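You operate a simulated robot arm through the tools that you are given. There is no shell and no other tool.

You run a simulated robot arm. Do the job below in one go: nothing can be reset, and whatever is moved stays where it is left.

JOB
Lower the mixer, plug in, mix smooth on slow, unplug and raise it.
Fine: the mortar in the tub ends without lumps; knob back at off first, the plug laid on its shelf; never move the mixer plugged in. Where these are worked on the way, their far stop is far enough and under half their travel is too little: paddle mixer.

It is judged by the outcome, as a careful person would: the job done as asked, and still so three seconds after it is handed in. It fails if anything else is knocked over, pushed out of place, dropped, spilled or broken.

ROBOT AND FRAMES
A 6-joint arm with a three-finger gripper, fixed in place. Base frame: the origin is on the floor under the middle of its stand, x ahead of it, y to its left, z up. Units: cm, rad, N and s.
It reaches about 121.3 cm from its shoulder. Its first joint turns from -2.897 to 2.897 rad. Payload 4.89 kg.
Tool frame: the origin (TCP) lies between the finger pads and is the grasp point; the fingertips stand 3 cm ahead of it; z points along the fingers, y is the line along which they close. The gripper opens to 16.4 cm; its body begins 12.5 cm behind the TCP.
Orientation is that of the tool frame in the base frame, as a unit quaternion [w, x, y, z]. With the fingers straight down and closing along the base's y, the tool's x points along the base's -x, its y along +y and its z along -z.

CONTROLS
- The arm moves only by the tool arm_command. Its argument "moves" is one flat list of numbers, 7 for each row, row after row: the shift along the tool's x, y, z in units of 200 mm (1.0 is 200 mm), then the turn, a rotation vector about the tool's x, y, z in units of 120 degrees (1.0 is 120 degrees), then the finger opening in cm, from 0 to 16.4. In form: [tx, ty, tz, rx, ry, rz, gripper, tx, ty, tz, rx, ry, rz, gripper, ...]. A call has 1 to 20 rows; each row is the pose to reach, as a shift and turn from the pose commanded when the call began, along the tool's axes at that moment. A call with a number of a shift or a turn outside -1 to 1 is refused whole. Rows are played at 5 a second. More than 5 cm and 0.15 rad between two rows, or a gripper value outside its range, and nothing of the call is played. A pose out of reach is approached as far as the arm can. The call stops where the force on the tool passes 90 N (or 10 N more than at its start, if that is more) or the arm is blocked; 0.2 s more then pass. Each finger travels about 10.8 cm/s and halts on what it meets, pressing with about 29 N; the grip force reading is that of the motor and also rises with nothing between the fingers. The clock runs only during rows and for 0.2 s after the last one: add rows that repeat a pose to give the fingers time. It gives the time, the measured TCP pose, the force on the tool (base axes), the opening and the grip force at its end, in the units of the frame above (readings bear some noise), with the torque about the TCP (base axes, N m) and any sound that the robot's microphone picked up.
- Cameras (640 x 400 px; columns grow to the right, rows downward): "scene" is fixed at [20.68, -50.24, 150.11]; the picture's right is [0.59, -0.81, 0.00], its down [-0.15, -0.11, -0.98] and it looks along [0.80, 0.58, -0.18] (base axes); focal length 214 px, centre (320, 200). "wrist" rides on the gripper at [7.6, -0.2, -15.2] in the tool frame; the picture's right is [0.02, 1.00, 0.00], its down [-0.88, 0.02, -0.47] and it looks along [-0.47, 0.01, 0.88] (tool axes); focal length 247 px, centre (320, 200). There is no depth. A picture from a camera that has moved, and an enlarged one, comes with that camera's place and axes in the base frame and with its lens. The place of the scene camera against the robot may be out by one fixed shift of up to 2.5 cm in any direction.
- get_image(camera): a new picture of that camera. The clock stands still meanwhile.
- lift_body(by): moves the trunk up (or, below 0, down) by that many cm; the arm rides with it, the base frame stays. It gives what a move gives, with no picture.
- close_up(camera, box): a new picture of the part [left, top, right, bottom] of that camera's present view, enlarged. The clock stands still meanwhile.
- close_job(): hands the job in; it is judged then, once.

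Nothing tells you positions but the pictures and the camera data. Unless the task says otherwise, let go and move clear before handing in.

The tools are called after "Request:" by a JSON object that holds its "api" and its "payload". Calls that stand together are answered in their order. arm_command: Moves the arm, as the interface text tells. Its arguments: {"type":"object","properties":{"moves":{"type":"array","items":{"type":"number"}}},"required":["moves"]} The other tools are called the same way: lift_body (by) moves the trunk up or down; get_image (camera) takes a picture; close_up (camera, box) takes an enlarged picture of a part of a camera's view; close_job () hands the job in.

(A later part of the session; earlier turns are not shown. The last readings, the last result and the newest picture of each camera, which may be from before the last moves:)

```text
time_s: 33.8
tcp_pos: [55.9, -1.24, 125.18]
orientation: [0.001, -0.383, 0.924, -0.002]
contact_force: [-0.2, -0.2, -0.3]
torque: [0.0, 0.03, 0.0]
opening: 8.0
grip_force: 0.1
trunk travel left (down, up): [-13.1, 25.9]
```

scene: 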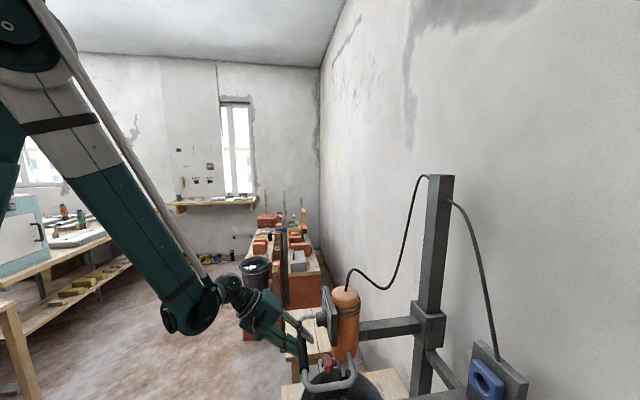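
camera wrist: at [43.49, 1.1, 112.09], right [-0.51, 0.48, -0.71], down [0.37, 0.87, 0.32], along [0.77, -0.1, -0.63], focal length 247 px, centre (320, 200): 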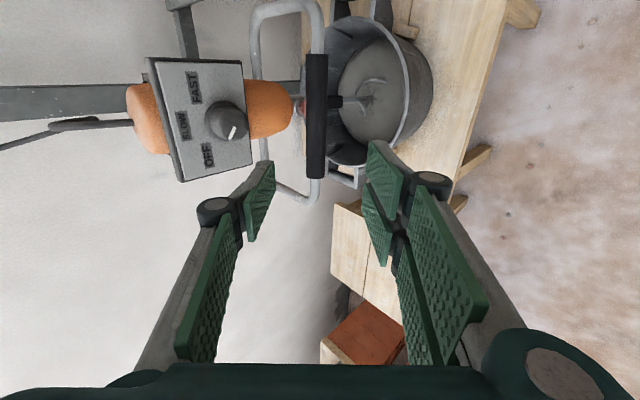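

The fingers now point straight down. I'll turn them to close along the wall line and move over towards the plug.

Request:
{"api": "arm_command", "payload": {"moves": [0.05, -0.07, 0, 0, 0, 0.0625, 8, 0.1, -0.14, 0, 0, 0, 0.125, 8, 0.15, -0.21, 0, 0, 0, 0.1875, 8, 0.2, -0.28, 0, 0, 0, 0.25, 8, 0.25, -0.35, 0, 0, 0, 0.3125, 8, 0.3, -0.42, 0, 0, 0, 0.375, 8, 0.35, -0.49, 0, 0, 0, 0.4375, 8, 0.4, -0.56, 0, 0, 0, 0.5, 8, 0.45, -0.63, 0, 0, 0, 0.5625, 8, 0.5, -0.7, 0, 0, 0, 0.625, 8, 0.55, -0.77, 0, 0, 0, 0.6875, 8, 0.6, -0.85, 0, 0, 0, 0.75, 8, 0.6, -0.85, 0, 0, 0, 0.75, 8]}}

Request:
{"api": "get_image", "payload": {"camera": "wrist"}}

Request:
{"api": "get_image", "payload": {"camera": "scene"}}

```text
time_s: 36.6
tcp_pos: [59.86, -21.33, 125.22]
orientation: [0.002, 0.383, 0.924, -0.001]
contact_force: [0.2, -0.2, 0.2]
torque: [-0.03, 0.04, 0.03]
opening: 8.0
grip_force: 0.1
trunk travel left (down, up): [-13.1, 25.9]
```

```text
taken
camera wrist: at [54.36, -16.12, 140.22], right [0.69, 0.72, 0.0], down [0.63, -0.61, 0.48], along [0.35, -0.33, -0.88], focal length 247 px, centre (320, 200)
```

wrist: 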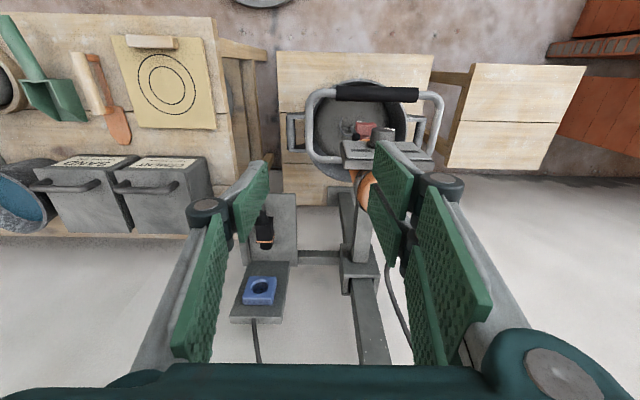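

```text
taken
```

scene: 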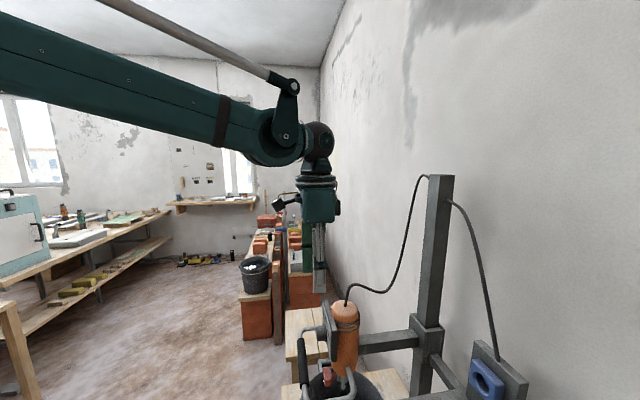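

The plug and socket are in view below the left finger. I'll move along the wall line and view them straight on.

Request:
{"api": "arm_command", "payload": {"moves": [-0.08, -0.13, 0, 0, 0, 0, 8, -0.16, -0.26, 0, 0, 0, 0, 8, -0.24, -0.39, 0, 0, 0, 0, 8, -0.32, -0.52, 0, 0, 0, 0, 8, -0.4, -0.65, 0, 0, 0, 0, 8, -0.4, -0.65, 0, 0, 0, 0, 8]}}

Request:
{"api": "get_image", "payload": {"camera": "wrist"}}

Request:
{"api": "close_up", "payload": {"camera": "wrist", "box": [260, 120, 380, 300]}}

```text
time_s: 38.0
tcp_pos: [56.28, -36.42, 125.34]
orientation: [0.003, 0.382, 0.924, -0.001]
contact_force: [0.0, 0.2, -0.6]
torque: [-0.01, 0.03, 0.02]
opening: 8.01
grip_force: 0.1
trunk travel left (down, up): [-13.1, 25.9]
```

```text
taken
camera wrist: at [50.64, -31.01, 140.46], right [0.69, 0.72, 0.0], down [0.64, -0.61, 0.48], along [0.35, -0.33, -0.88], focal length 247 px, centre (320, 200)
```

wrist: 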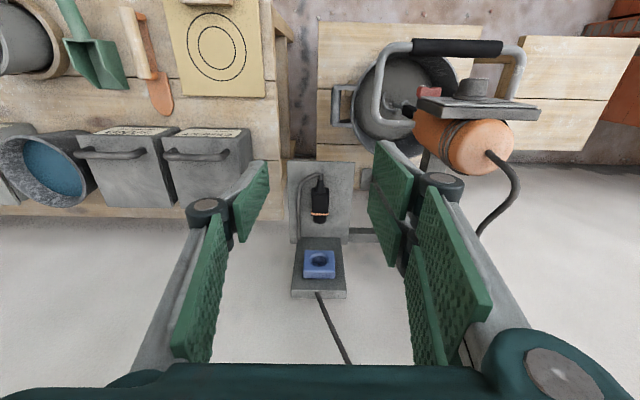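

```text
2.22 times, centred on (320, 210) of wrist
camera zoom: at [50.64, -31.01, 140.46], right [0.69, 0.72, 0.0], down [0.64, -0.61, 0.48], along [0.35, -0.33, -0.88], focal length 549 px, centre (320, 178)
```

zoom: 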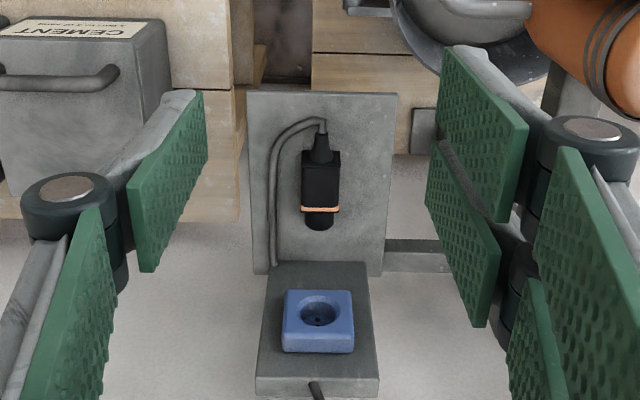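

I place the plug at about (E -83, F 14.6), in line with the socket hole at z about 99.7. I'll come lower for a precise look before grasping.

Request:
{"api": "arm_command", "payload": {"moves": [-0.06, 0, 0.14, 0, 0, 0, 8, -0.12, 0, 0.28, 0, 0, 0, 8, -0.18, 0, 0.42, 0, 0, 0, 8, -0.24, 0, 0.56, 0, 0, 0, 8, -0.3, 0, 0.7, 0, 0, 0, 8, -0.3, 0, 0.7, 0, 0, 0, 8]}}

Request:
{"api": "get_image", "payload": {"camera": "wrist"}}

Request:
{"api": "close_up", "payload": {"camera": "wrist", "box": [240, 60, 400, 320]}}

Request:
{"api": "close_up", "payload": {"camera": "scene", "box": [360, 300, 560, 400]}}

```text
time_s: 39.4
tcp_pos: [60.59, -40.64, 111.13]
orientation: [0.003, 0.382, 0.924, -0.001]
contact_force: [0.5, -0.8, 0.3]
torque: [-0.01, 0.07, 0.0]
opening: 8.0
grip_force: 0.1
trunk travel left (down, up): [-13.1, 25.9]
```

```text
taken
camera wrist: at [55.06, -35.27, 126.22], right [0.69, 0.72, 0.0], down [0.64, -0.61, 0.48], along [0.35, -0.33, -0.88], focal length 247 px, centre (320, 200)
```

wrist: 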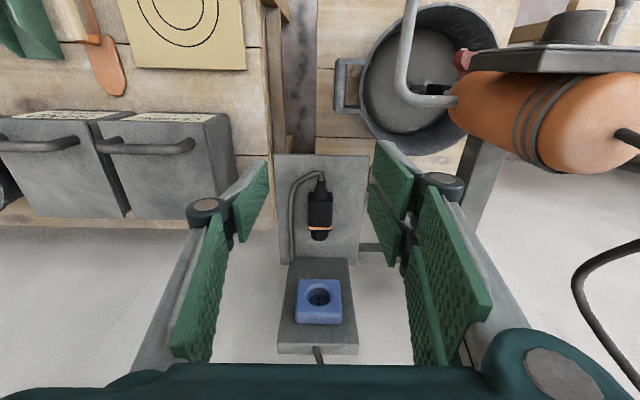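

```text
1.54 times, centred on (320, 190) of wrist
camera zoom: at [55.06, -35.27, 126.22], right [0.69, 0.72, 0.0], down [0.64, -0.61, 0.48], along [0.35, -0.33, -0.88], focal length 380 px, centre (320, 215)
```

zoom: 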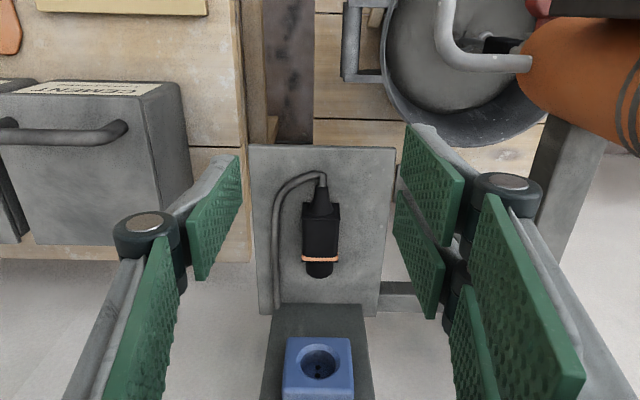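

```text
3.20 times, centred on (460, 350) of scene
camera zoom: at [20.68, -50.24, 150.11], right [0.59, -0.81, 0.0], down [-0.15, -0.11, -0.98], along [0.8, 0.58, -0.18], focal length 686 px, centre (-128, -280)
```

zoom: 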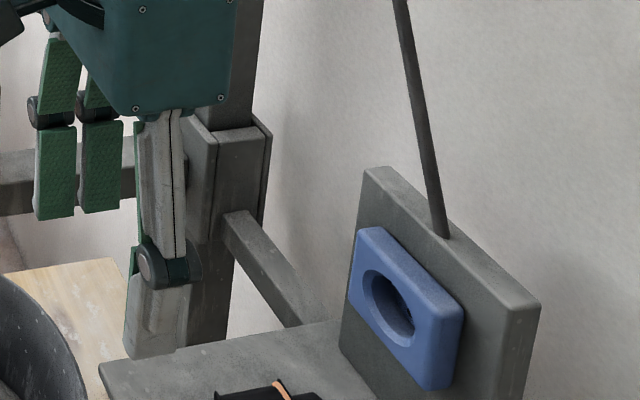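

The shelf top comes out near z 91 and the plug body is 3.7 cm wide, with its cable lying 4.6 cm to one side. I'll tilt the hand 20° outward so that it clears the socket plate, and move in above the plug.

Request:
{"api": "arm_command", "payload": {"moves": [-0.1, 0.005, 0.05, 0, -0.033, 0, 7, -0.2, 0.01, 0.1, 0, -0.067, 0, 7, -0.3, 0.015, 0.15, 0, -0.1, 0, 7, -0.4, 0.02, 0.22, 0, -0.133, 0, 7, -0.5, 0.02, 0.3, 0, -0.1667, 0, 7, -0.54, 0.02, 0.41, 0, -0.1667, 0, 7, -0.54, 0.02, 0.41, 0, -0.1667, 0, 7]}}

Request:
{"api": "get_image", "payload": {"camera": "wrist"}}

Request:
{"api": "close_up", "payload": {"camera": "wrist", "box": [230, 100, 410, 320]}}

Request:
{"api": "close_up", "payload": {"camera": "scene", "box": [380, 290, 560, 400]}}

```text
time_s: 41.0
tcp_pos: [68.68, -48.06, 103.1]
orientation: [0.164, 0.375, 0.91, -0.067]
contact_force: [0.2, -1.6, -0.1]
torque: [0.01, 0.02, -0.03]
opening: 7.0
grip_force: 0.0
trunk travel left (down, up): [-13.1, 25.9]
```

```text
taken
camera wrist: at [59.79, -39.4, 114.67], right [0.69, 0.72, -0.01], down [0.48, -0.45, 0.75], along [0.54, -0.52, -0.66], focal length 247 px, centre (320, 200)
```

wrist: 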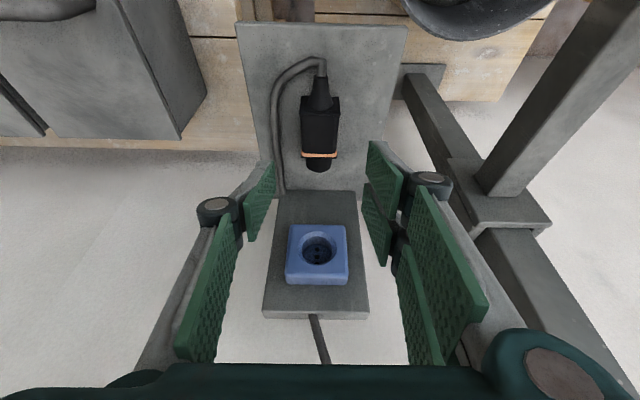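

```text
1.82 times, centred on (320, 210) of wrist
camera zoom: at [59.79, -39.4, 114.67], right [0.69, 0.72, -0.01], down [0.48, -0.45, 0.75], along [0.54, -0.52, -0.66], focal length 449 px, centre (320, 182)
```

zoom: 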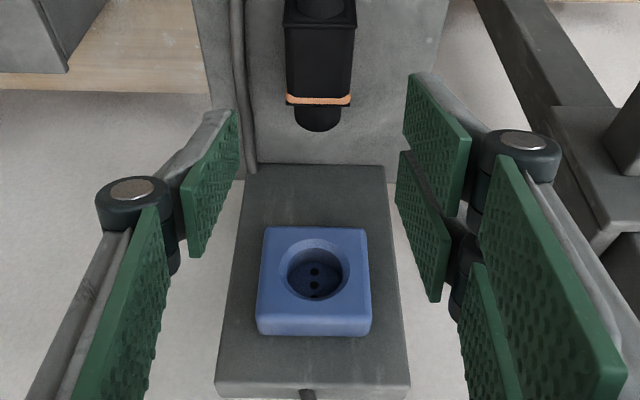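

```text
3.56 times, centred on (470, 345) of scene
camera zoom: at [20.68, -50.24, 150.11], right [0.59, -0.81, 0.0], down [-0.15, -0.11, -0.98], along [0.8, 0.58, -0.18], focal length 763 px, centre (-213, -316)
```

zoom: 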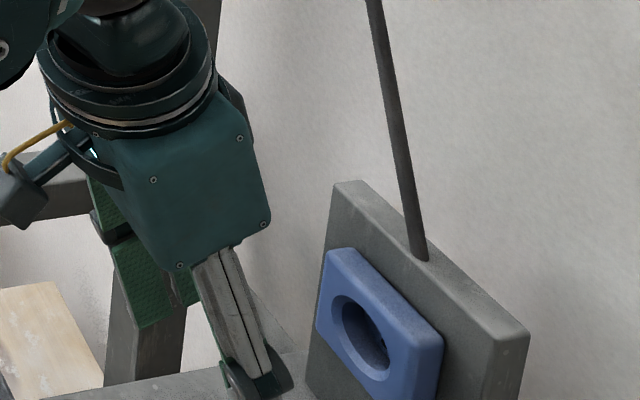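

The socket is a round recess with two pin holes, at about (E -94.4, F 14.5, Z 100), and the plug top is near z 93.4. I'll lower straight over the plug in steps and watch the force.

Request:
{"api": "arm_command", "payload": {"moves": [0.034, 0, 0.094, 0, 0, 0, 7, 0.068, 0, 0.188, 0, 0, 0, 7, 0.103, 0, 0.282, 0, 0, 0, 7, 0.12, 0, 0.33, 0, 0, 0, 7, 0.12, 0, 0.33, 0, 0, 0, 7]}}

Request:
{"api": "get_image", "payload": {"camera": "wrist"}}

Request:
{"api": "close_up", "payload": {"camera": "scene", "box": [360, 310, 540, 400]}}

```text
time_s: 42.2
tcp_pos: [69.0, -48.07, 96.22]
orientation: [0.164, 0.376, 0.91, -0.068]
contact_force: [0.2, -1.0, 0.5]
torque: [-0.01, 0.01, -0.03]
opening: 6.98
grip_force: 0.0
trunk travel left (down, up): [-13.1, 25.9]
```

```text
taken
camera wrist: at [60.09, -39.4, 107.67], right [0.69, 0.72, -0.01], down [0.48, -0.45, 0.75], along [0.54, -0.52, -0.66], focal length 247 px, centre (320, 200)
```

wrist: 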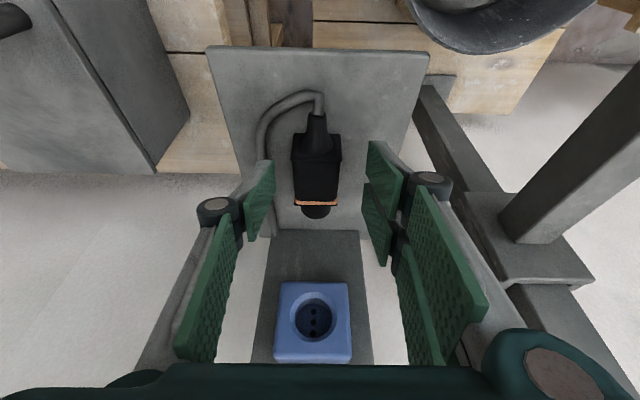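

```text
3.56 times, centred on (450, 355) of scene
camera zoom: at [20.68, -50.24, 150.11], right [0.59, -0.81, 0.0], down [-0.15, -0.11, -0.98], along [0.8, 0.58, -0.18], focal length 763 px, centre (-142, -351)
```

zoom: 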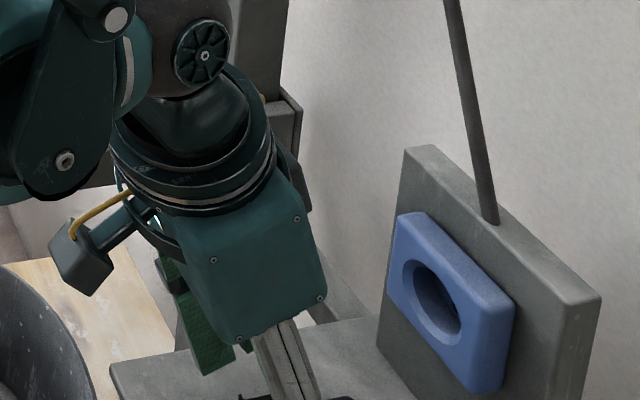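

The plug body lies centred between the pads. I'll lower 2.2 cm more in small steps and check for contact.

Request:
{"api": "arm_command", "payload": {"moves": [0.0094, 0, 0.026, 0, 0, 0, 7, 0.0188, 0, 0.052, 0, 0, 0, 7, 0.0282, 0, 0.077, 0, 0, 0, 7, 0.0376, 0, 0.103, 0, 0, 0, 7, 0.0376, 0, 0.103, 0, 0, 0, 7]}}

Request:
{"api": "get_image", "payload": {"camera": "wrist"}}

```text
time_s: 43.4
tcp_pos: [68.87, -48.14, 93.98]
orientation: [0.164, 0.376, 0.909, -0.068]
contact_force: [0.5, -0.9, -1.0]
torque: [-0.01, 0.0, -0.01]
opening: 7.0
grip_force: 0.0
trunk travel left (down, up): [-13.1, 25.9]
```

```text
taken
camera wrist: at [59.92, -39.49, 105.43], right [0.69, 0.72, -0.01], down [0.48, -0.45, 0.75], along [0.54, -0.52, -0.66], focal length 247 px, centre (320, 200)
```

wrist: 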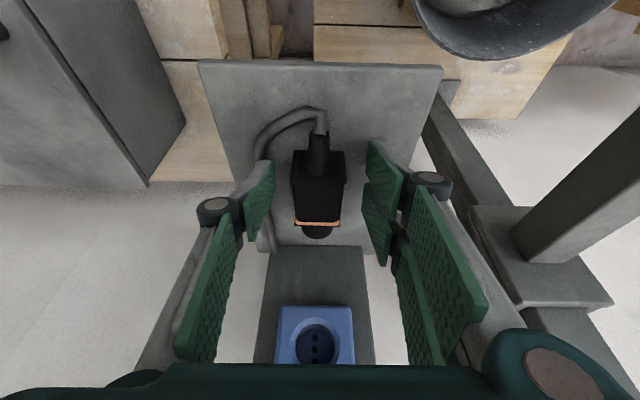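

There's no contact yet and the pads overlap the plug by only about 1.3 cm. I'll go another 1.2 cm down.

Request:
{"api": "arm_command", "payload": {"moves": [0.005, 0, 0.014, 0, 0, 0, 7, 0.0103, 0, 0.028, 0, 0, 0, 7, 0.0154, 0, 0.042, 0, 0, 0, 7, 0.0205, 0, 0.0564, 0, 0, 0, 7, 0.0205, 0, 0.0564, 0, 0, 0, 7]}}

Request:
{"api": "close_up", "payload": {"camera": "wrist", "box": [230, 90, 410, 290]}}

```text
time_s: 44.5
tcp_pos: [69.5, -47.18, 93.73]
orientation: [0.17, 0.376, 0.909, -0.064]
contact_force: [35.2, 61.9, 150.2]
torque: [6.51, -1.65, -2.64]
opening: 4.54
grip_force: 40.0
trunk travel left (down, up): [-13.1, 25.9]
stopped in row 5: the force on the tool passed its limit at 102 N (the readings are from after the stop); the commanded pose is now the measured one
```

```text
2.00 times, centred on (320, 190) of wrist
camera zoom: at [60.33, -38.62, 105.05], right [0.69, 0.72, 0.0], down [0.47, -0.45, 0.76], along [0.55, -0.52, -0.65], focal length 494 px, centre (320, 220)
```

zoom: 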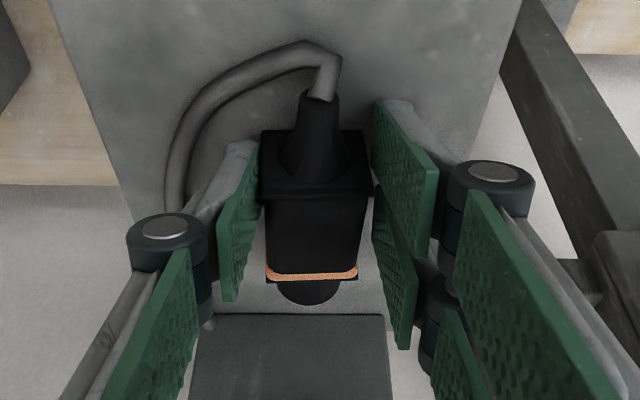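

The fingertips met the shelf and the load is high. I'll lift off straight away by 0.6 cm with the fingers back at 6 cm, and look again.

Request:
{"api": "arm_command", "payload": {"moves": [-0.0103, 0, -0.028, 0, 0, 0, 6, -0.0103, 0, -0.028, 0, 0, 0, 6, -0.0103, 0, -0.028, 0, 0, 0, 6]}}

Request:
{"api": "get_image", "payload": {"camera": "wrist"}}

Request:
{"api": "get_image", "payload": {"camera": "scene"}}

```text
time_s: 45.4
tcp_pos: [68.96, -47.83, 93.54]
orientation: [0.166, 0.376, 0.909, -0.067]
contact_force: [1.1, 11.2, 27.8]
torque: [1.43, -0.36, 0.08]
opening: 6.84
grip_force: 6.4
trunk travel left (down, up): [-13.1, 25.9]
```

```text
taken
camera wrist: at [60.01, -39.25, 104.95], right [0.69, 0.72, 0.0], down [0.48, -0.45, 0.75], along [0.54, -0.52, -0.66], focal length 247 px, centre (320, 200)
```

wrist: 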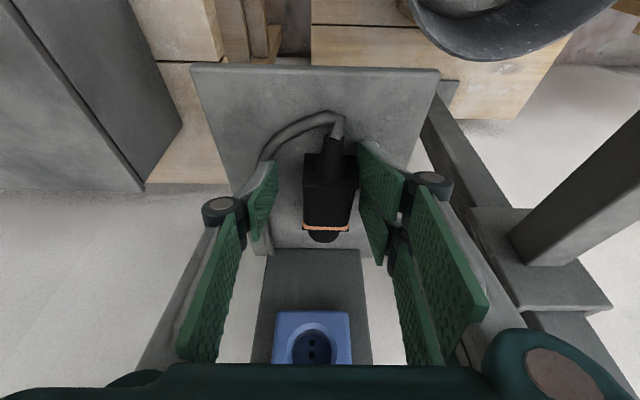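

```text
taken
```

scene: 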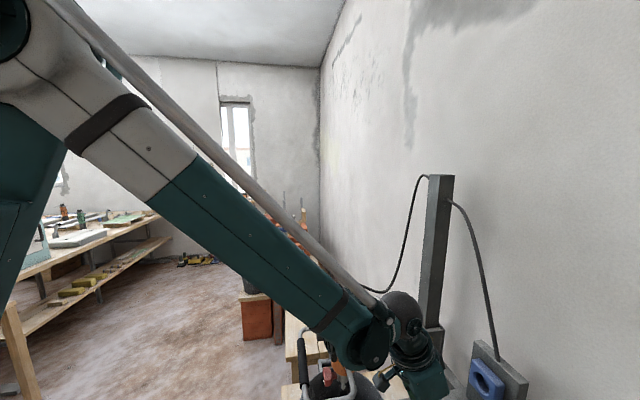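

The tips still rest on the shelf lightly and the plug was nudged about 0.6 cm toward the two-finger side. I'll lift another 0.5 cm and then close on the plug.

Request:
{"api": "arm_command", "payload": {"moves": [-0.0086, 0, -0.0235, 0, 0, 0, 6.8, -0.0086, 0, -0.0235, 0, 0, 0, 6.8, -0.0086, 0, -0.0235, 0, 0, 0, 6.8]}}

Request:
{"api": "get_image", "payload": {"camera": "wrist"}}

```text
time_s: 46.1
tcp_pos: [69.12, -48.08, 93.96]
orientation: [0.165, 0.377, 0.909, -0.067]
contact_force: [-1.3, 0.1, 0.8]
torque: [-0.08, -0.03, 0.02]
opening: 6.78
grip_force: 0.1
trunk travel left (down, up): [-13.1, 25.9]
```

```text
taken
camera wrist: at [60.13, -39.33, 105.43], right [0.69, 0.72, 0.0], down [0.48, -0.45, 0.75], along [0.54, -0.52, -0.66], focal length 247 px, centre (320, 200)
```

wrist: 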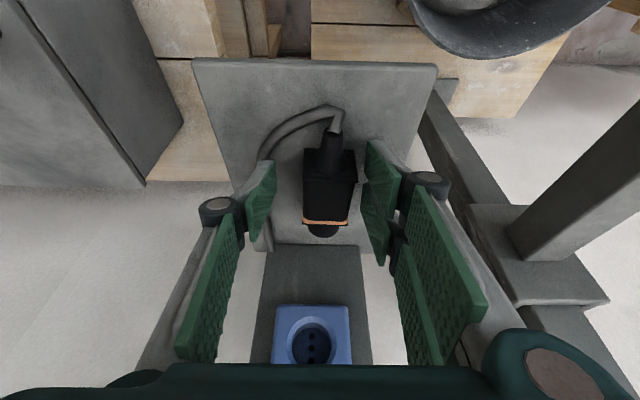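

The tips are clear of the shelf with no load. I'll close gently so that the flat pads square up the plug.

Request:
{"api": "arm_command", "payload": {"moves": [0, 0, 0, 0, 0, 0, 5.8, 0, 0, 0, 0, 0, 0, 5, 0, 0, 0, 0, 0, 0, 4.4, 0, 0, 0, 0, 0, 0, 3.8, 0, 0, 0, 0, 0, 0, 3, 0, 0, 0, 0, 0, 0, 2.5, 0, 0, 0, 0, 0, 0, 2.5]}}

Request:
{"api": "close_up", "payload": {"camera": "wrist", "box": [230, 90, 410, 290]}}

```text
time_s: 47.8
tcp_pos: [69.05, -48.01, 93.91]
orientation: [0.166, 0.376, 0.909, -0.067]
contact_force: [0.4, -0.1, -0.4]
torque: [-0.02, 0.0, 0.0]
opening: 3.74
grip_force: 29.2
trunk travel left (down, up): [-13.1, 25.9]
```

```text
2.00 times, centred on (320, 190) of wrist
camera zoom: at [60.14, -39.32, 105.44], right [0.69, 0.72, 0.0], down [0.48, -0.45, 0.75], along [0.54, -0.52, -0.66], focal length 494 px, centre (320, 220)
```

zoom: 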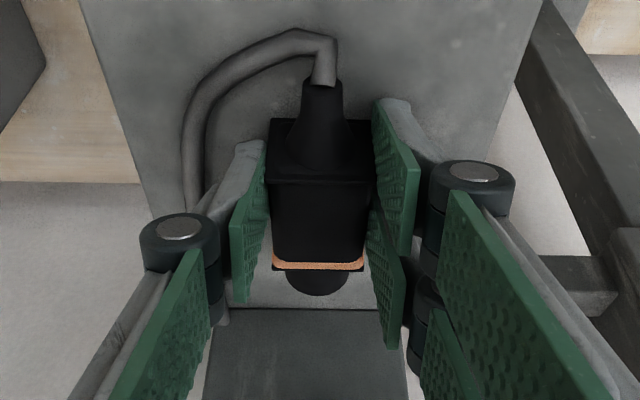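

The plug is held square at 3.74 cm. I'll lift it 8 cm straight up to the height of the socket.

Request:
{"api": "arm_command", "payload": {"moves": [-0.0171, 0, -0.047, 0, 0, 0, 2.5, -0.0513, 0, -0.141, 0, 0, 0, 2.5, -0.0855, 0, -0.235, 0, 0, 0, 2.5, -0.1197, 0, -0.329, 0, 0, 0, 2.5, -0.137, 0, -0.376, 0, 0, 0, 2.5, -0.137, 0, -0.376, 0, 0, 0, 2.5]}}

Request:
{"api": "get_image", "payload": {"camera": "wrist"}}

Request:
{"api": "close_up", "payload": {"camera": "wrist", "box": [230, 120, 410, 300]}}

Request:
{"api": "close_up", "payload": {"camera": "scene", "box": [400, 320, 540, 400]}}

```text
time_s: 49.1
tcp_pos: [68.91, -48.03, 101.91]
orientation: [0.165, 0.376, 0.909, -0.066]
contact_force: [-0.3, 0.0, -0.9]
torque: [0.06, 0.03, 0.02]
opening: 3.76
grip_force: 28.9
trunk travel left (down, up): [-13.1, 25.9]
```

```text
taken
camera wrist: at [59.97, -39.34, 113.39], right [0.69, 0.72, 0.0], down [0.48, -0.45, 0.75], along [0.54, -0.52, -0.66], focal length 247 px, centre (320, 200)
```

wrist: 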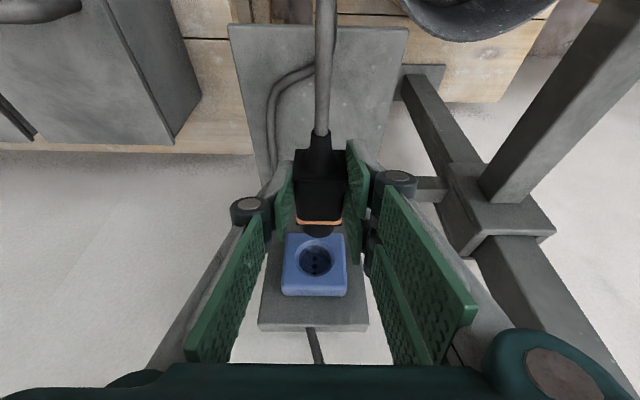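

```text
2.22 times, centred on (320, 210) of wrist
camera zoom: at [59.97, -39.34, 113.39], right [0.69, 0.72, 0.0], down [0.48, -0.45, 0.75], along [0.54, -0.52, -0.66], focal length 549 px, centre (320, 178)
```

zoom: 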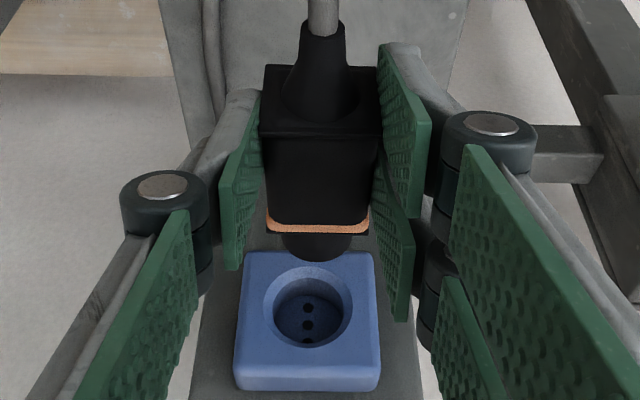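

```text
4.57 times, centred on (470, 360) of scene
camera zoom: at [20.68, -50.24, 150.11], right [0.59, -0.81, 0.0], down [-0.15, -0.11, -0.98], along [0.8, 0.58, -0.18], focal length 980 px, centre (-366, -531)
```

zoom: 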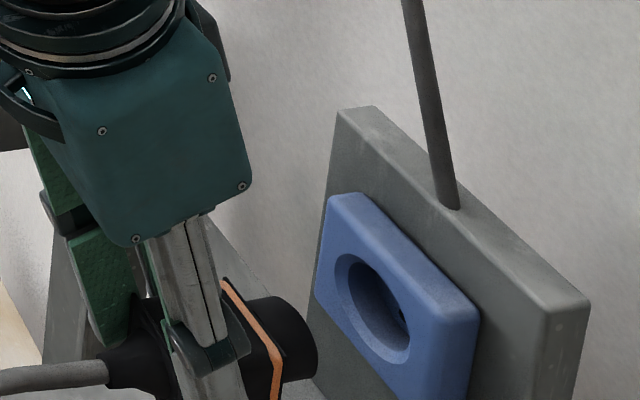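

The plug is at 0.4 cm too far along F and about 1.1 cm too low for the recess. I'll correct both and compare again.

Request:
{"api": "arm_command", "payload": {"moves": [-0.01, -0.01, -0.026, 0, 0, 0, 2.5, -0.0188, -0.0195, -0.0517, 0, 0, 0, 2.5, -0.0188, -0.0195, -0.0517, 0, 0, 0, 2.5]}}

Request:
{"api": "close_up", "payload": {"camera": "wrist", "box": [260, 140, 380, 300]}}

Request:
{"api": "close_up", "payload": {"camera": "scene", "box": [420, 340, 520, 400]}}

```text
time_s: 50.0
tcp_pos: [68.76, -48.28, 103.15]
orientation: [0.165, 0.376, 0.909, -0.067]
contact_force: [0.6, 0.3, -0.8]
torque: [0.02, 0.02, 0.0]
opening: 3.76
grip_force: 28.8
trunk travel left (down, up): [-13.1, 25.9]
```

```text
2.50 times, centred on (320, 220) of wrist
camera zoom: at [59.78, -39.56, 114.54], right [0.69, 0.72, 0.0], down [0.48, -0.45, 0.75], along [0.54, -0.52, -0.66], focal length 617 px, centre (320, 150)
```

zoom: 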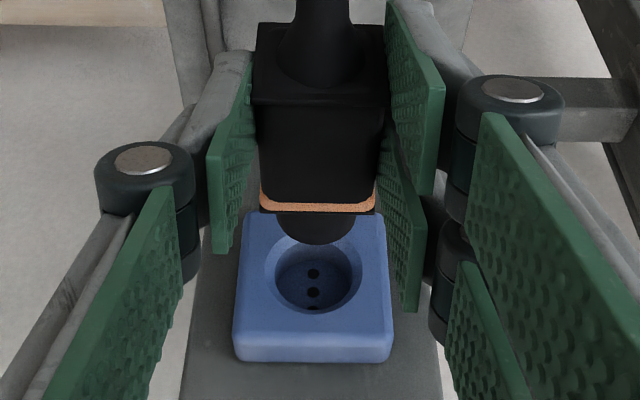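

```text
6.40 times, centred on (470, 370) of scene
camera zoom: at [20.68, -50.24, 150.11], right [0.59, -0.81, 0.0], down [-0.15, -0.11, -0.98], along [0.8, 0.58, -0.18], focal length 1373 px, centre (-640, -888)
```

zoom: 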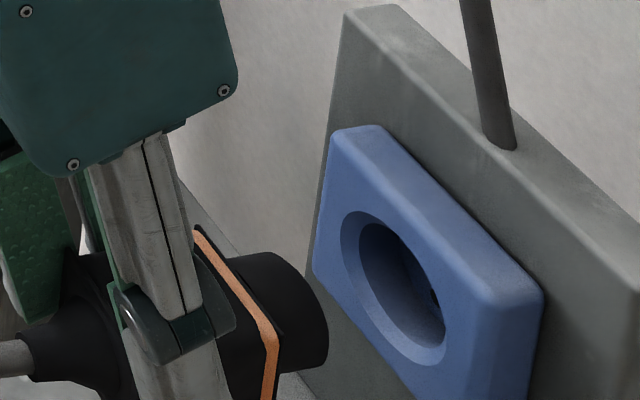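

The plug axis now lines up with the recess to about 0.1 cm in both directions. I'll trim slightly and advance 3.4 cm towards the socket, then look once more.

Request:
{"api": "arm_command", "payload": {"moves": [-0.0034, -0.005, -0.0094, 0, 0, 0, 2.5, -0.0434, -0.005, 0.0052, 0, 0, 0, 2.5, -0.0834, -0.005, 0.0197, 0, 0, 0, 2.5, -0.1234, -0.005, 0.0342, 0, 0, 0, 2.5, -0.1632, -0.005, 0.0487, 0, 0, 0, 2.5, -0.1632, -0.005, 0.0487, 0, 0, 0, 2.5]}}

Request:
{"api": "close_up", "payload": {"camera": "wrist", "box": [260, 140, 380, 300]}}

Request:
{"api": "close_up", "payload": {"camera": "scene", "box": [420, 340, 520, 400]}}

```text
time_s: 51.4
tcp_pos: [71.07, -50.77, 103.19]
orientation: [0.165, 0.376, 0.909, -0.067]
contact_force: [0.3, 0.7, -1.9]
torque: [0.02, 0.01, 0.0]
opening: 3.77
grip_force: 28.7
trunk travel left (down, up): [-13.1, 25.9]
```

```text
2.50 times, centred on (320, 220) of wrist
camera zoom: at [62.07, -42.08, 114.66], right [0.69, 0.72, 0.0], down [0.48, -0.45, 0.75], along [0.54, -0.52, -0.66], focal length 617 px, centre (320, 150)
```

zoom: 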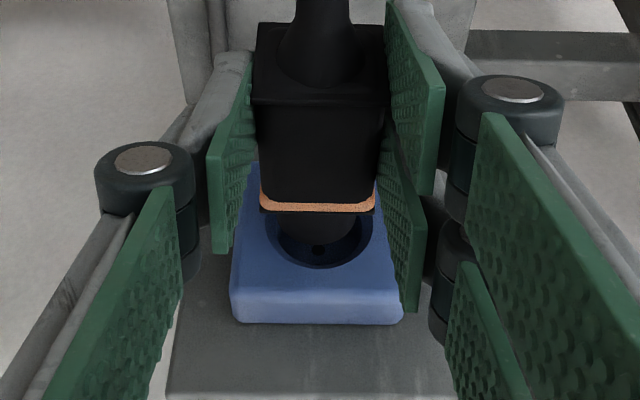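

```text
6.40 times, centred on (470, 370) of scene
camera zoom: at [20.68, -50.24, 150.11], right [0.59, -0.81, 0.0], down [-0.15, -0.11, -0.98], along [0.8, 0.58, -0.18], focal length 1373 px, centre (-640, -888)
```

zoom: 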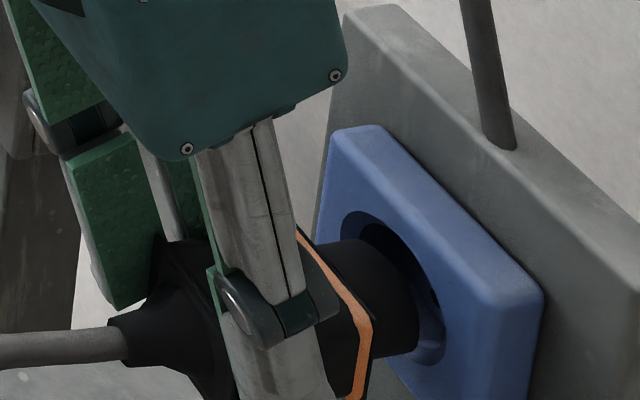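

The plug tip is just entering the recess, about 0.15 cm low. I'll raise it slightly and push in 1.5 cm slowly.

Request:
{"api": "arm_command", "payload": {"moves": [-0.0026, 0, -0.007, 0, 0, 0, 2.5, -0.0261, 0, 0.0015, 0, 0, 0, 2.5, -0.0496, 0, 0.01, 0, 0, 0, 2.5, -0.0731, 0, 0.0186, 0, 0, 0, 2.5, -0.0731, 0, 0.0186, 0, 0, 0, 2.5]}}

Request:
{"api": "close_up", "payload": {"camera": "wrist", "box": [260, 140, 380, 300]}}

Request:
{"api": "close_up", "payload": {"camera": "scene", "box": [420, 340, 520, 400]}}

```text
time_s: 52.5
tcp_pos: [72.07, -51.82, 103.54]
orientation: [0.165, 0.377, 0.909, -0.067]
contact_force: [-4.5, 5.6, -14.6]
torque: [0.66, 0.64, 0.03]
opening: 3.75
grip_force: 28.9
trunk travel left (down, up): [-13.1, 25.9]
```

```text
2.50 times, centred on (320, 220) of wrist
camera zoom: at [63.13, -43.19, 114.95], right [0.69, 0.72, 0.0], down [0.48, -0.45, 0.75], along [0.54, -0.52, -0.66], focal length 617 px, centre (320, 150)
```

zoom: 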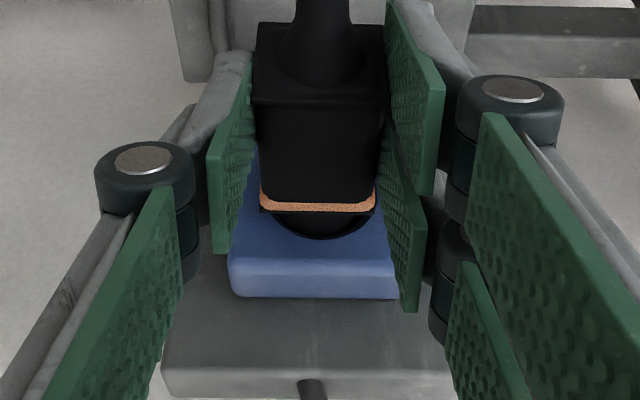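

```text
6.40 times, centred on (470, 370) of scene
camera zoom: at [20.68, -50.24, 150.11], right [0.59, -0.81, 0.0], down [-0.15, -0.11, -0.98], along [0.8, 0.58, -0.18], focal length 1373 px, centre (-640, -888)
```

zoom: 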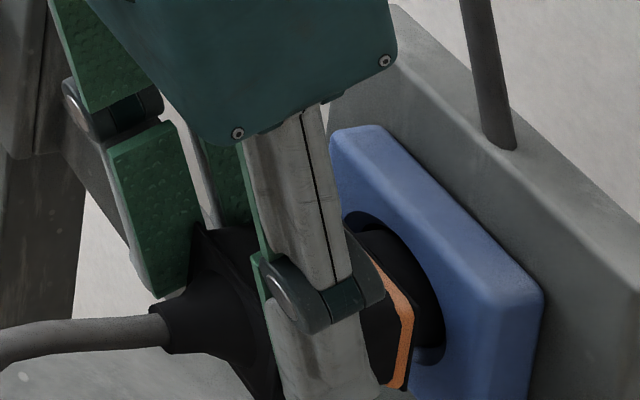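

The downward force of 15 N says that the plug rides a little high on the chamfer. I'll lower it 0.15 cm and keep pushing in slowly.

Request:
{"api": "arm_command", "payload": {"moves": [0.0026, 0, 0.007, 0, 0, 0, 2.5, -0.0115, 0, 0.0121, 0, 0, 0, 2.5, -0.0256, 0, 0.0173, 0, 0, 0, 2.5, -0.0256, 0, 0.0173, 0, 0, 0, 2.5]}}

Request:
{"api": "close_up", "payload": {"camera": "scene", "box": [420, 340, 520, 400]}}

```text
time_s: 53.5
tcp_pos: [72.5, -52.36, 103.43]
orientation: [0.165, 0.376, 0.909, -0.066]
contact_force: [0.2, 3.7, 2.1]
torque: [0.01, -0.11, 0.1]
opening: 3.74
grip_force: 28.1
trunk travel left (down, up): [-13.1, 25.9]
```

```text
6.40 times, centred on (470, 370) of scene
camera zoom: at [20.68, -50.24, 150.11], right [0.59, -0.81, 0.0], down [-0.15, -0.11, -0.98], along [0.8, 0.58, -0.18], focal length 1373 px, centre (-640, -888)
```

zoom: 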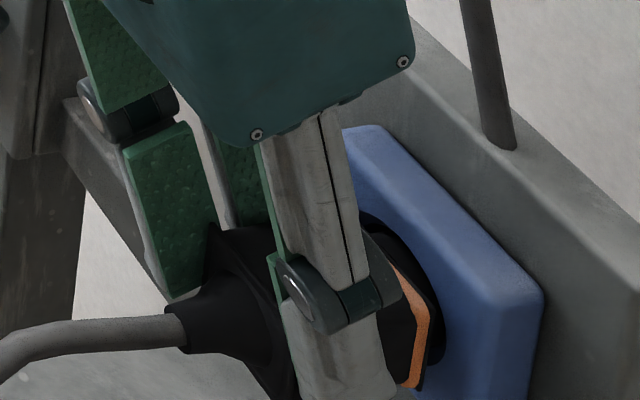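

The load is gone and the plug slides in freely. I'll push on until it seats.

Request:
{"api": "arm_command", "payload": {"moves": [-0.0141, 0, 0.0051, 0, 0, 0, 2.5, -0.0282, 0, 0.0103, 0, 0, 0, 2.5, -0.0376, 0, 0.0137, 0, 0, 0, 2.5, -0.0376, 0, 0.0137, 0, 0, 0, 2.5]}}

Request:
{"api": "close_up", "payload": {"camera": "scene", "box": [420, 340, 520, 400]}}

Request:
{"api": "close_up", "payload": {"camera": "wrist", "box": [260, 140, 380, 300]}}

```text
time_s: 54.5
tcp_pos: [73.11, -52.76, 103.42]
orientation: [0.165, 0.375, 0.91, -0.066]
contact_force: [-38.0, 31.8, -8.3]
torque: [0.96, 1.04, -0.33]
opening: 3.8
grip_force: 28.9
trunk travel left (down, up): [-13.1, 25.9]
```

```text
6.40 times, centred on (470, 370) of scene
camera zoom: at [20.68, -50.24, 150.11], right [0.59, -0.81, 0.0], down [-0.15, -0.11, -0.98], along [0.8, 0.58, -0.18], focal length 1373 px, centre (-640, -888)
```

zoom: 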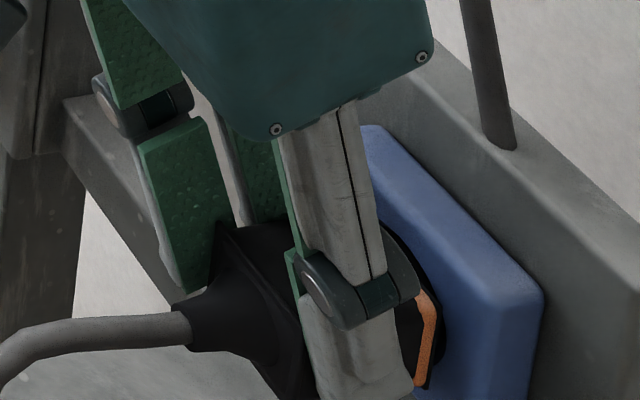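

```text
2.50 times, centred on (320, 220) of wrist
camera zoom: at [64.0, -44.06, 114.87], right [0.69, 0.72, 0.0], down [0.48, -0.45, 0.75], along [0.54, -0.52, -0.66], focal length 617 px, centre (320, 150)
```

zoom: 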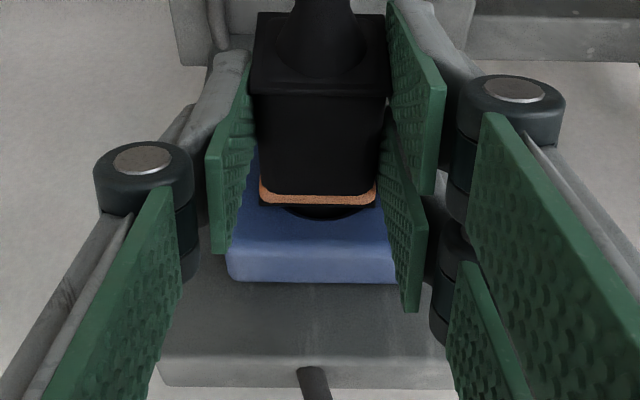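

Resistance is 49 N and the plug slipped slightly in the fingers; the band seems about 0.4 cm from the face. I'll lower 0.06 cm to ease the side load and push further.

Request:
{"api": "arm_command", "payload": {"moves": [0.001, 0, 0.0028, 0, 0, 0, 1.5, -0.0084, 0, 0.0062, 0, 0, 0, 1.5, -0.0178, 0, 0.0096, 0, 0, 0, 1.5, -0.0272, 0, 0.013, 0, 0, 0, 1.5, -0.0272, 0, 0.013, 0, 0, 0, 1.5]}}

Request:
{"api": "close_up", "payload": {"camera": "scene", "box": [420, 340, 520, 400]}}

Request:
{"api": "close_up", "payload": {"camera": "wrist", "box": [260, 140, 380, 300]}}

```text
time_s: 55.8
tcp_pos: [73.44, -53.19, 103.51]
orientation: [0.166, 0.376, 0.909, -0.067]
contact_force: [-40.7, 23.6, 5.2]
torque: [0.46, 0.98, -0.44]
opening: 3.73
grip_force: 29.5
trunk travel left (down, up): [-13.1, 25.9]
```

```text
6.40 times, centred on (470, 370) of scene
camera zoom: at [20.68, -50.24, 150.11], right [0.59, -0.81, 0.0], down [-0.15, -0.11, -0.98], along [0.8, 0.58, -0.18], focal length 1373 px, centre (-640, -888)
```

zoom: 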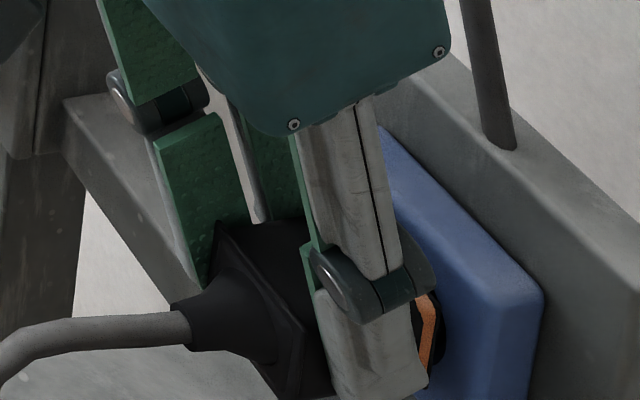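

```text
2.50 times, centred on (320, 220) of wrist
camera zoom: at [64.44, -44.46, 114.9], right [0.69, 0.72, 0.0], down [0.48, -0.45, 0.75], along [0.54, -0.52, -0.66], focal length 617 px, centre (320, 150)
```

zoom: 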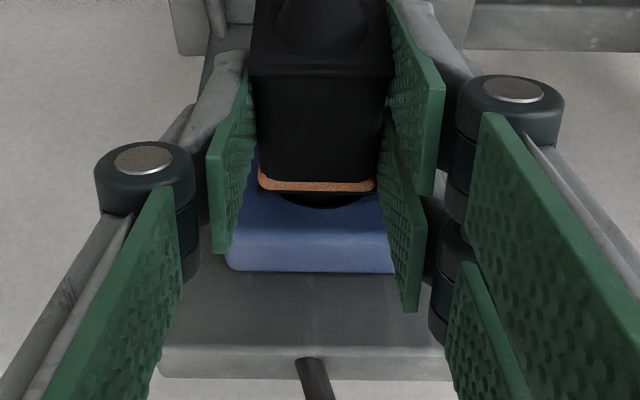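

The fingers slid 0.5 cm along the plug while it stayed put, so it is up against its seat. I'll open the fingers and check how far in it sits.

Request:
{"api": "arm_command", "payload": {"moves": [0, 0, 0, 0, 0, 0, 4.5, 0, 0, 0, 0, 0, 0, 5.5, 0, 0, 0, 0, 0, 0, 6.2, 0, 0, 0, 0, 0, 0, 6.2]}}

Request:
{"api": "close_up", "payload": {"camera": "wrist", "box": [260, 140, 380, 300]}}

Request:
{"api": "close_up", "payload": {"camera": "scene", "box": [420, 340, 520, 400]}}

```text
time_s: 56.8
tcp_pos: [73.6, -53.22, 103.22]
orientation: [0.166, 0.376, 0.909, -0.067]
contact_force: [-0.3, 0.8, 0.1]
torque: [0.0, -0.01, 0.01]
opening: 6.2
grip_force: 0.1
trunk travel left (down, up): [-13.1, 25.9]
```

```text
2.50 times, centred on (320, 220) of wrist
camera zoom: at [64.64, -44.55, 114.74], right [0.69, 0.72, 0.0], down [0.48, -0.45, 0.75], along [0.54, -0.52, -0.66], focal length 617 px, centre (320, 150)
```

zoom: 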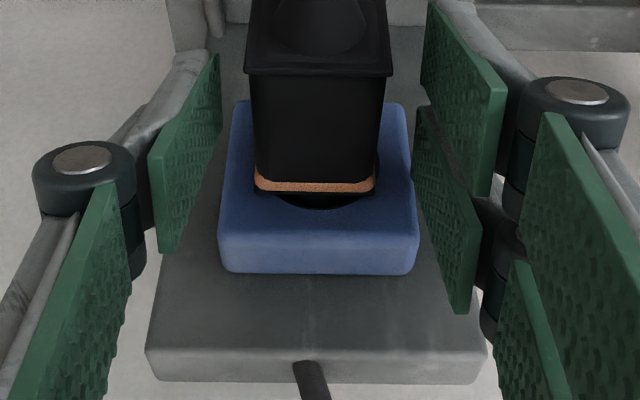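

```text
6.40 times, centred on (470, 370) of scene
camera zoom: at [20.68, -50.24, 150.11], right [0.59, -0.81, 0.0], down [-0.15, -0.11, -0.98], along [0.8, 0.58, -0.18], focal length 1373 px, centre (-640, -888)
```

zoom: 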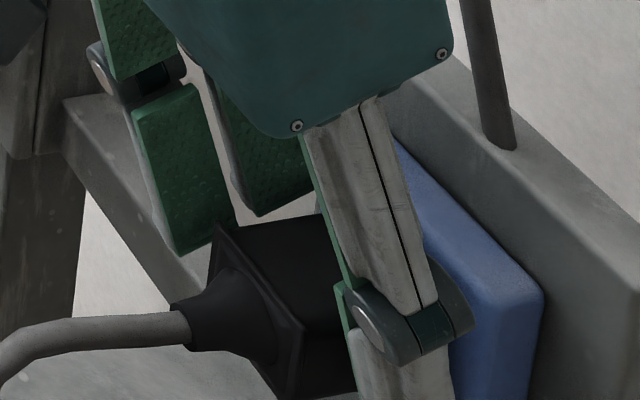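

The plug stays in the socket by itself. I'll withdraw the hand up and outward and inspect the seating.

Request:
{"api": "arm_command", "payload": {"moves": [0.0, 0, -0.07, 0, 0, 0, 6.4, 0.0, 0, -0.18, 0, 0, 0, 6.4, 0.05, 0, -0.33, 0, 0, 0, 6.4, 0.1, 0, -0.5, 0, 0, 0, 7, 0.15, 0, -0.68, 0, 0, 0, 8, 0.2, 0, -0.85, 0, 0, 0, 8, 0.2, 0, -0.85, 0, 0, 0, 8]}}

Request:
{"api": "get_image", "payload": {"camera": "wrist"}}

Request:
{"api": "close_up", "payload": {"camera": "wrist", "box": [260, 120, 380, 260]}}

Request:
{"api": "close_up", "payload": {"camera": "scene", "box": [420, 340, 520, 400]}}

```text
time_s: 58.4
tcp_pos: [66.42, -46.15, 117.86]
orientation: [0.165, 0.377, 0.909, -0.067]
contact_force: [0.4, 0.1, 1.0]
torque: [0.01, -0.08, 0.01]
opening: 8.03
grip_force: 0.1
trunk travel left (down, up): [-13.1, 25.9]
```

```text
taken
camera wrist: at [57.43, -37.51, 129.4], right [0.69, 0.72, 0.0], down [0.48, -0.45, 0.75], along [0.54, -0.52, -0.66], focal length 247 px, centre (320, 200)
```

wrist: 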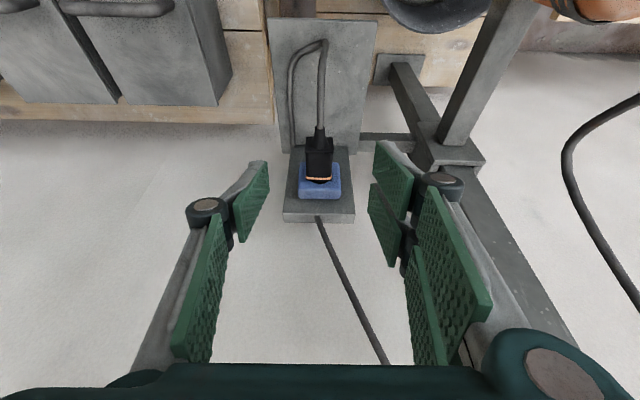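

```text
2.86 times, centred on (320, 190) of wrist
camera zoom: at [57.43, -37.51, 129.4], right [0.69, 0.72, 0.0], down [0.48, -0.45, 0.75], along [0.54, -0.52, -0.66], focal length 706 px, centre (320, 229)
```

zoom: 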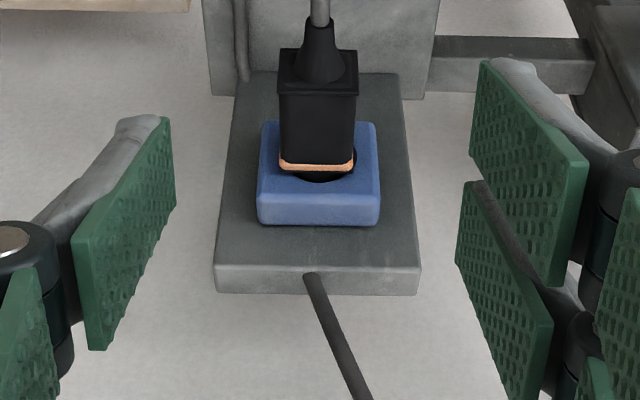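

```text
6.40 times, centred on (470, 370) of scene
camera zoom: at [20.68, -50.24, 150.11], right [0.59, -0.81, 0.0], down [-0.15, -0.11, -0.98], along [0.8, 0.58, -0.18], focal length 1373 px, centre (-640, -888)
```

zoom: 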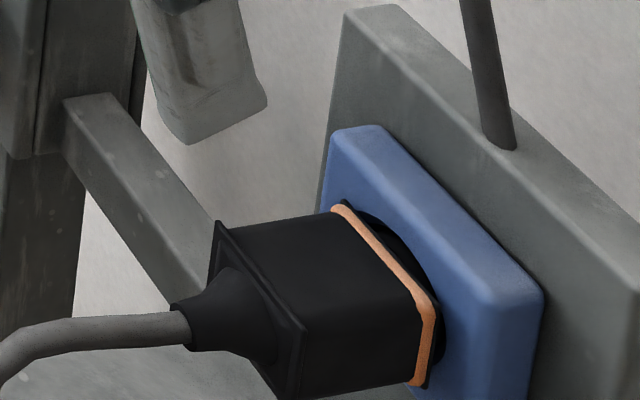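

The plug sits flush in the socket. I'll bring the hand back out in front of the mixer to work the knob.

Request:
{"api": "arm_command", "payload": {"moves": [0.17, 0, -0.115, 0, 0, 0, 8, 0.34, 0.05, -0.23, 0, 0, 0, 8, 0.5, 0.2, -0.34, 0, 0, 0, 8, 0.62, 0.38, -0.42, 0, 0, 0, 8, 0.72, 0.57, -0.5, 0, 0, 0, 8, 0.8, 0.76, -0.55, 0, 0, 0, 8, 0.855, 0.95, -0.577, 0, 0, 0, 8, 0.855, 0.95, -0.577, 0, 0, 0, 8]}}

Request:
{"api": "get_image", "payload": {"camera": "wrist"}}

```text
time_s: 60.1
tcp_pos: [65.86, -18.89, 122.83]
orientation: [0.165, 0.377, 0.909, -0.067]
contact_force: [0.3, 0.1, -0.5]
torque: [0.01, 0.03, 0.01]
opening: 7.99
grip_force: 0.2
trunk travel left (down, up): [-13.1, 25.9]
```

```text
taken
camera wrist: at [56.81, -10.2, 134.23], right [0.69, 0.72, 0.0], down [0.48, -0.45, 0.75], along [0.54, -0.52, -0.66], focal length 247 px, centre (320, 200)
```

wrist: 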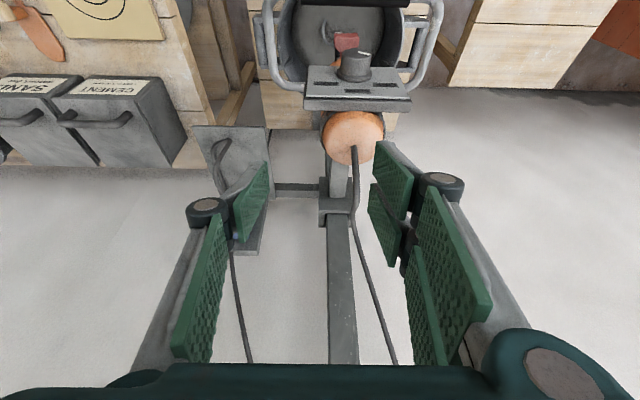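

I'm above the mixer. I'll move outward and pitch the hand to horizontal, facing the panel.

Request:
{"api": "arm_command", "payload": {"moves": [0.19, 0.05, -0.068, 0, 0, 0, 8, 0.38, 0.1, -0.137, 0, -0.0583, 0, 8, 0.57, 0.15, -0.205, 0, -0.1167, 0, 8, 0.76, 0.2, -0.274, 0, -0.175, 0, 8, 0.94, 0.25, -0.342, 0, -0.2333, 0, 8, 0.94, 0.25, -0.342, 0, -0.2917, 0, 8, 0.94, 0.25, -0.342, 0, -0.35, 0, 8, 0.94, 0.25, -0.342, 0, -0.4083, 0, 8, 0.94, 0.25, -0.342, 0, -0.4667, 0, 8, 0.94, 0.25, -0.342, 0, -0.525, 0, 8, 0.94, 0.25, -0.342, 0, -0.5833, 0, 8, 0.94, 0.25, -0.342, 0, -0.5833, 0, 8]}}

Request:
{"api": "get_image", "payload": {"camera": "wrist"}}

Request:
{"api": "get_image", "payload": {"camera": "scene"}}

```text
time_s: 62.8
tcp_pos: [55.22, -1.1, 122.52]
orientation: [0.657, 0.27, 0.65, -0.27]
contact_force: [-0.4, 0.5, -0.1]
torque: [-0.03, 0.02, -0.02]
opening: 8.02
grip_force: 0.0
trunk travel left (down, up): [-13.1, 25.9]
```

```text
taken
camera wrist: at [44.37, 9.43, 114.62], right [0.71, 0.71, -0.02], down [-0.33, 0.35, 0.88], along [0.63, -0.61, 0.48], focal length 247 px, centre (320, 200)
```

wrist: 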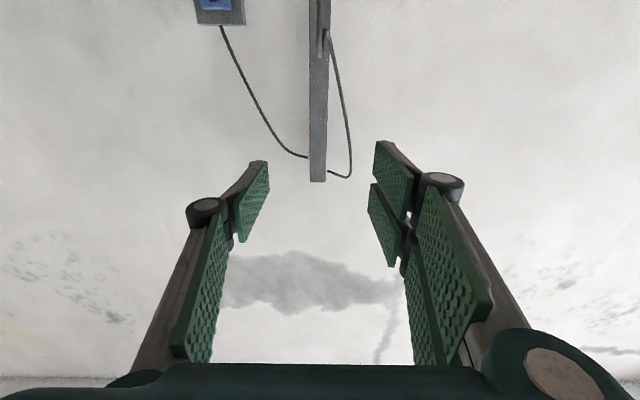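

```text
taken
```

scene: 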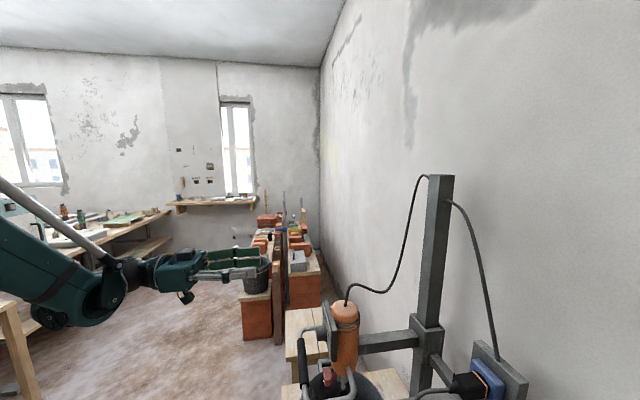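

Plenty of room here. I'll lower the trunk 13 cm so that the horizontal hand can reach the knob's height of about z 97.

Request:
{"api": "lift_body", "payload": {"by": -13}}

Request:
{"api": "get_image", "payload": {"camera": "wrist"}}

```text
time_s: 64.3
tcp_pos: [55.16, -1.23, 109.52]
orientation: [0.657, 0.269, 0.651, -0.269]
contact_force: [0.1, -0.1, 0.9]
torque: [0.02, 0.0, 0.01]
opening: 8.01
grip_force: 0.0
trunk travel left (down, up): [-0.1, 38.9]
```

```text
taken
camera wrist: at [44.35, 9.42, 101.64], right [0.71, 0.71, -0.02], down [-0.33, 0.35, 0.88], along [0.63, -0.61, 0.48], focal length 247 px, centre (320, 200)
```

wrist: 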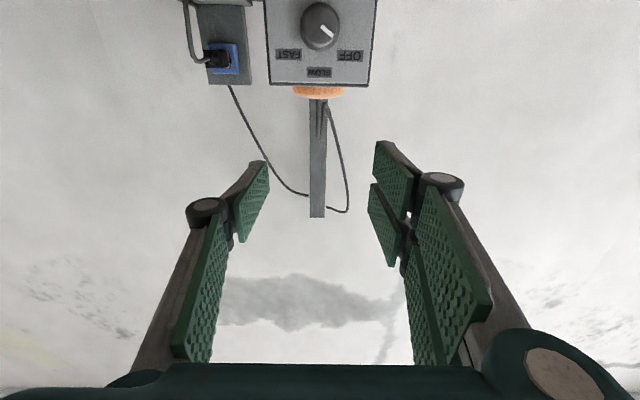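

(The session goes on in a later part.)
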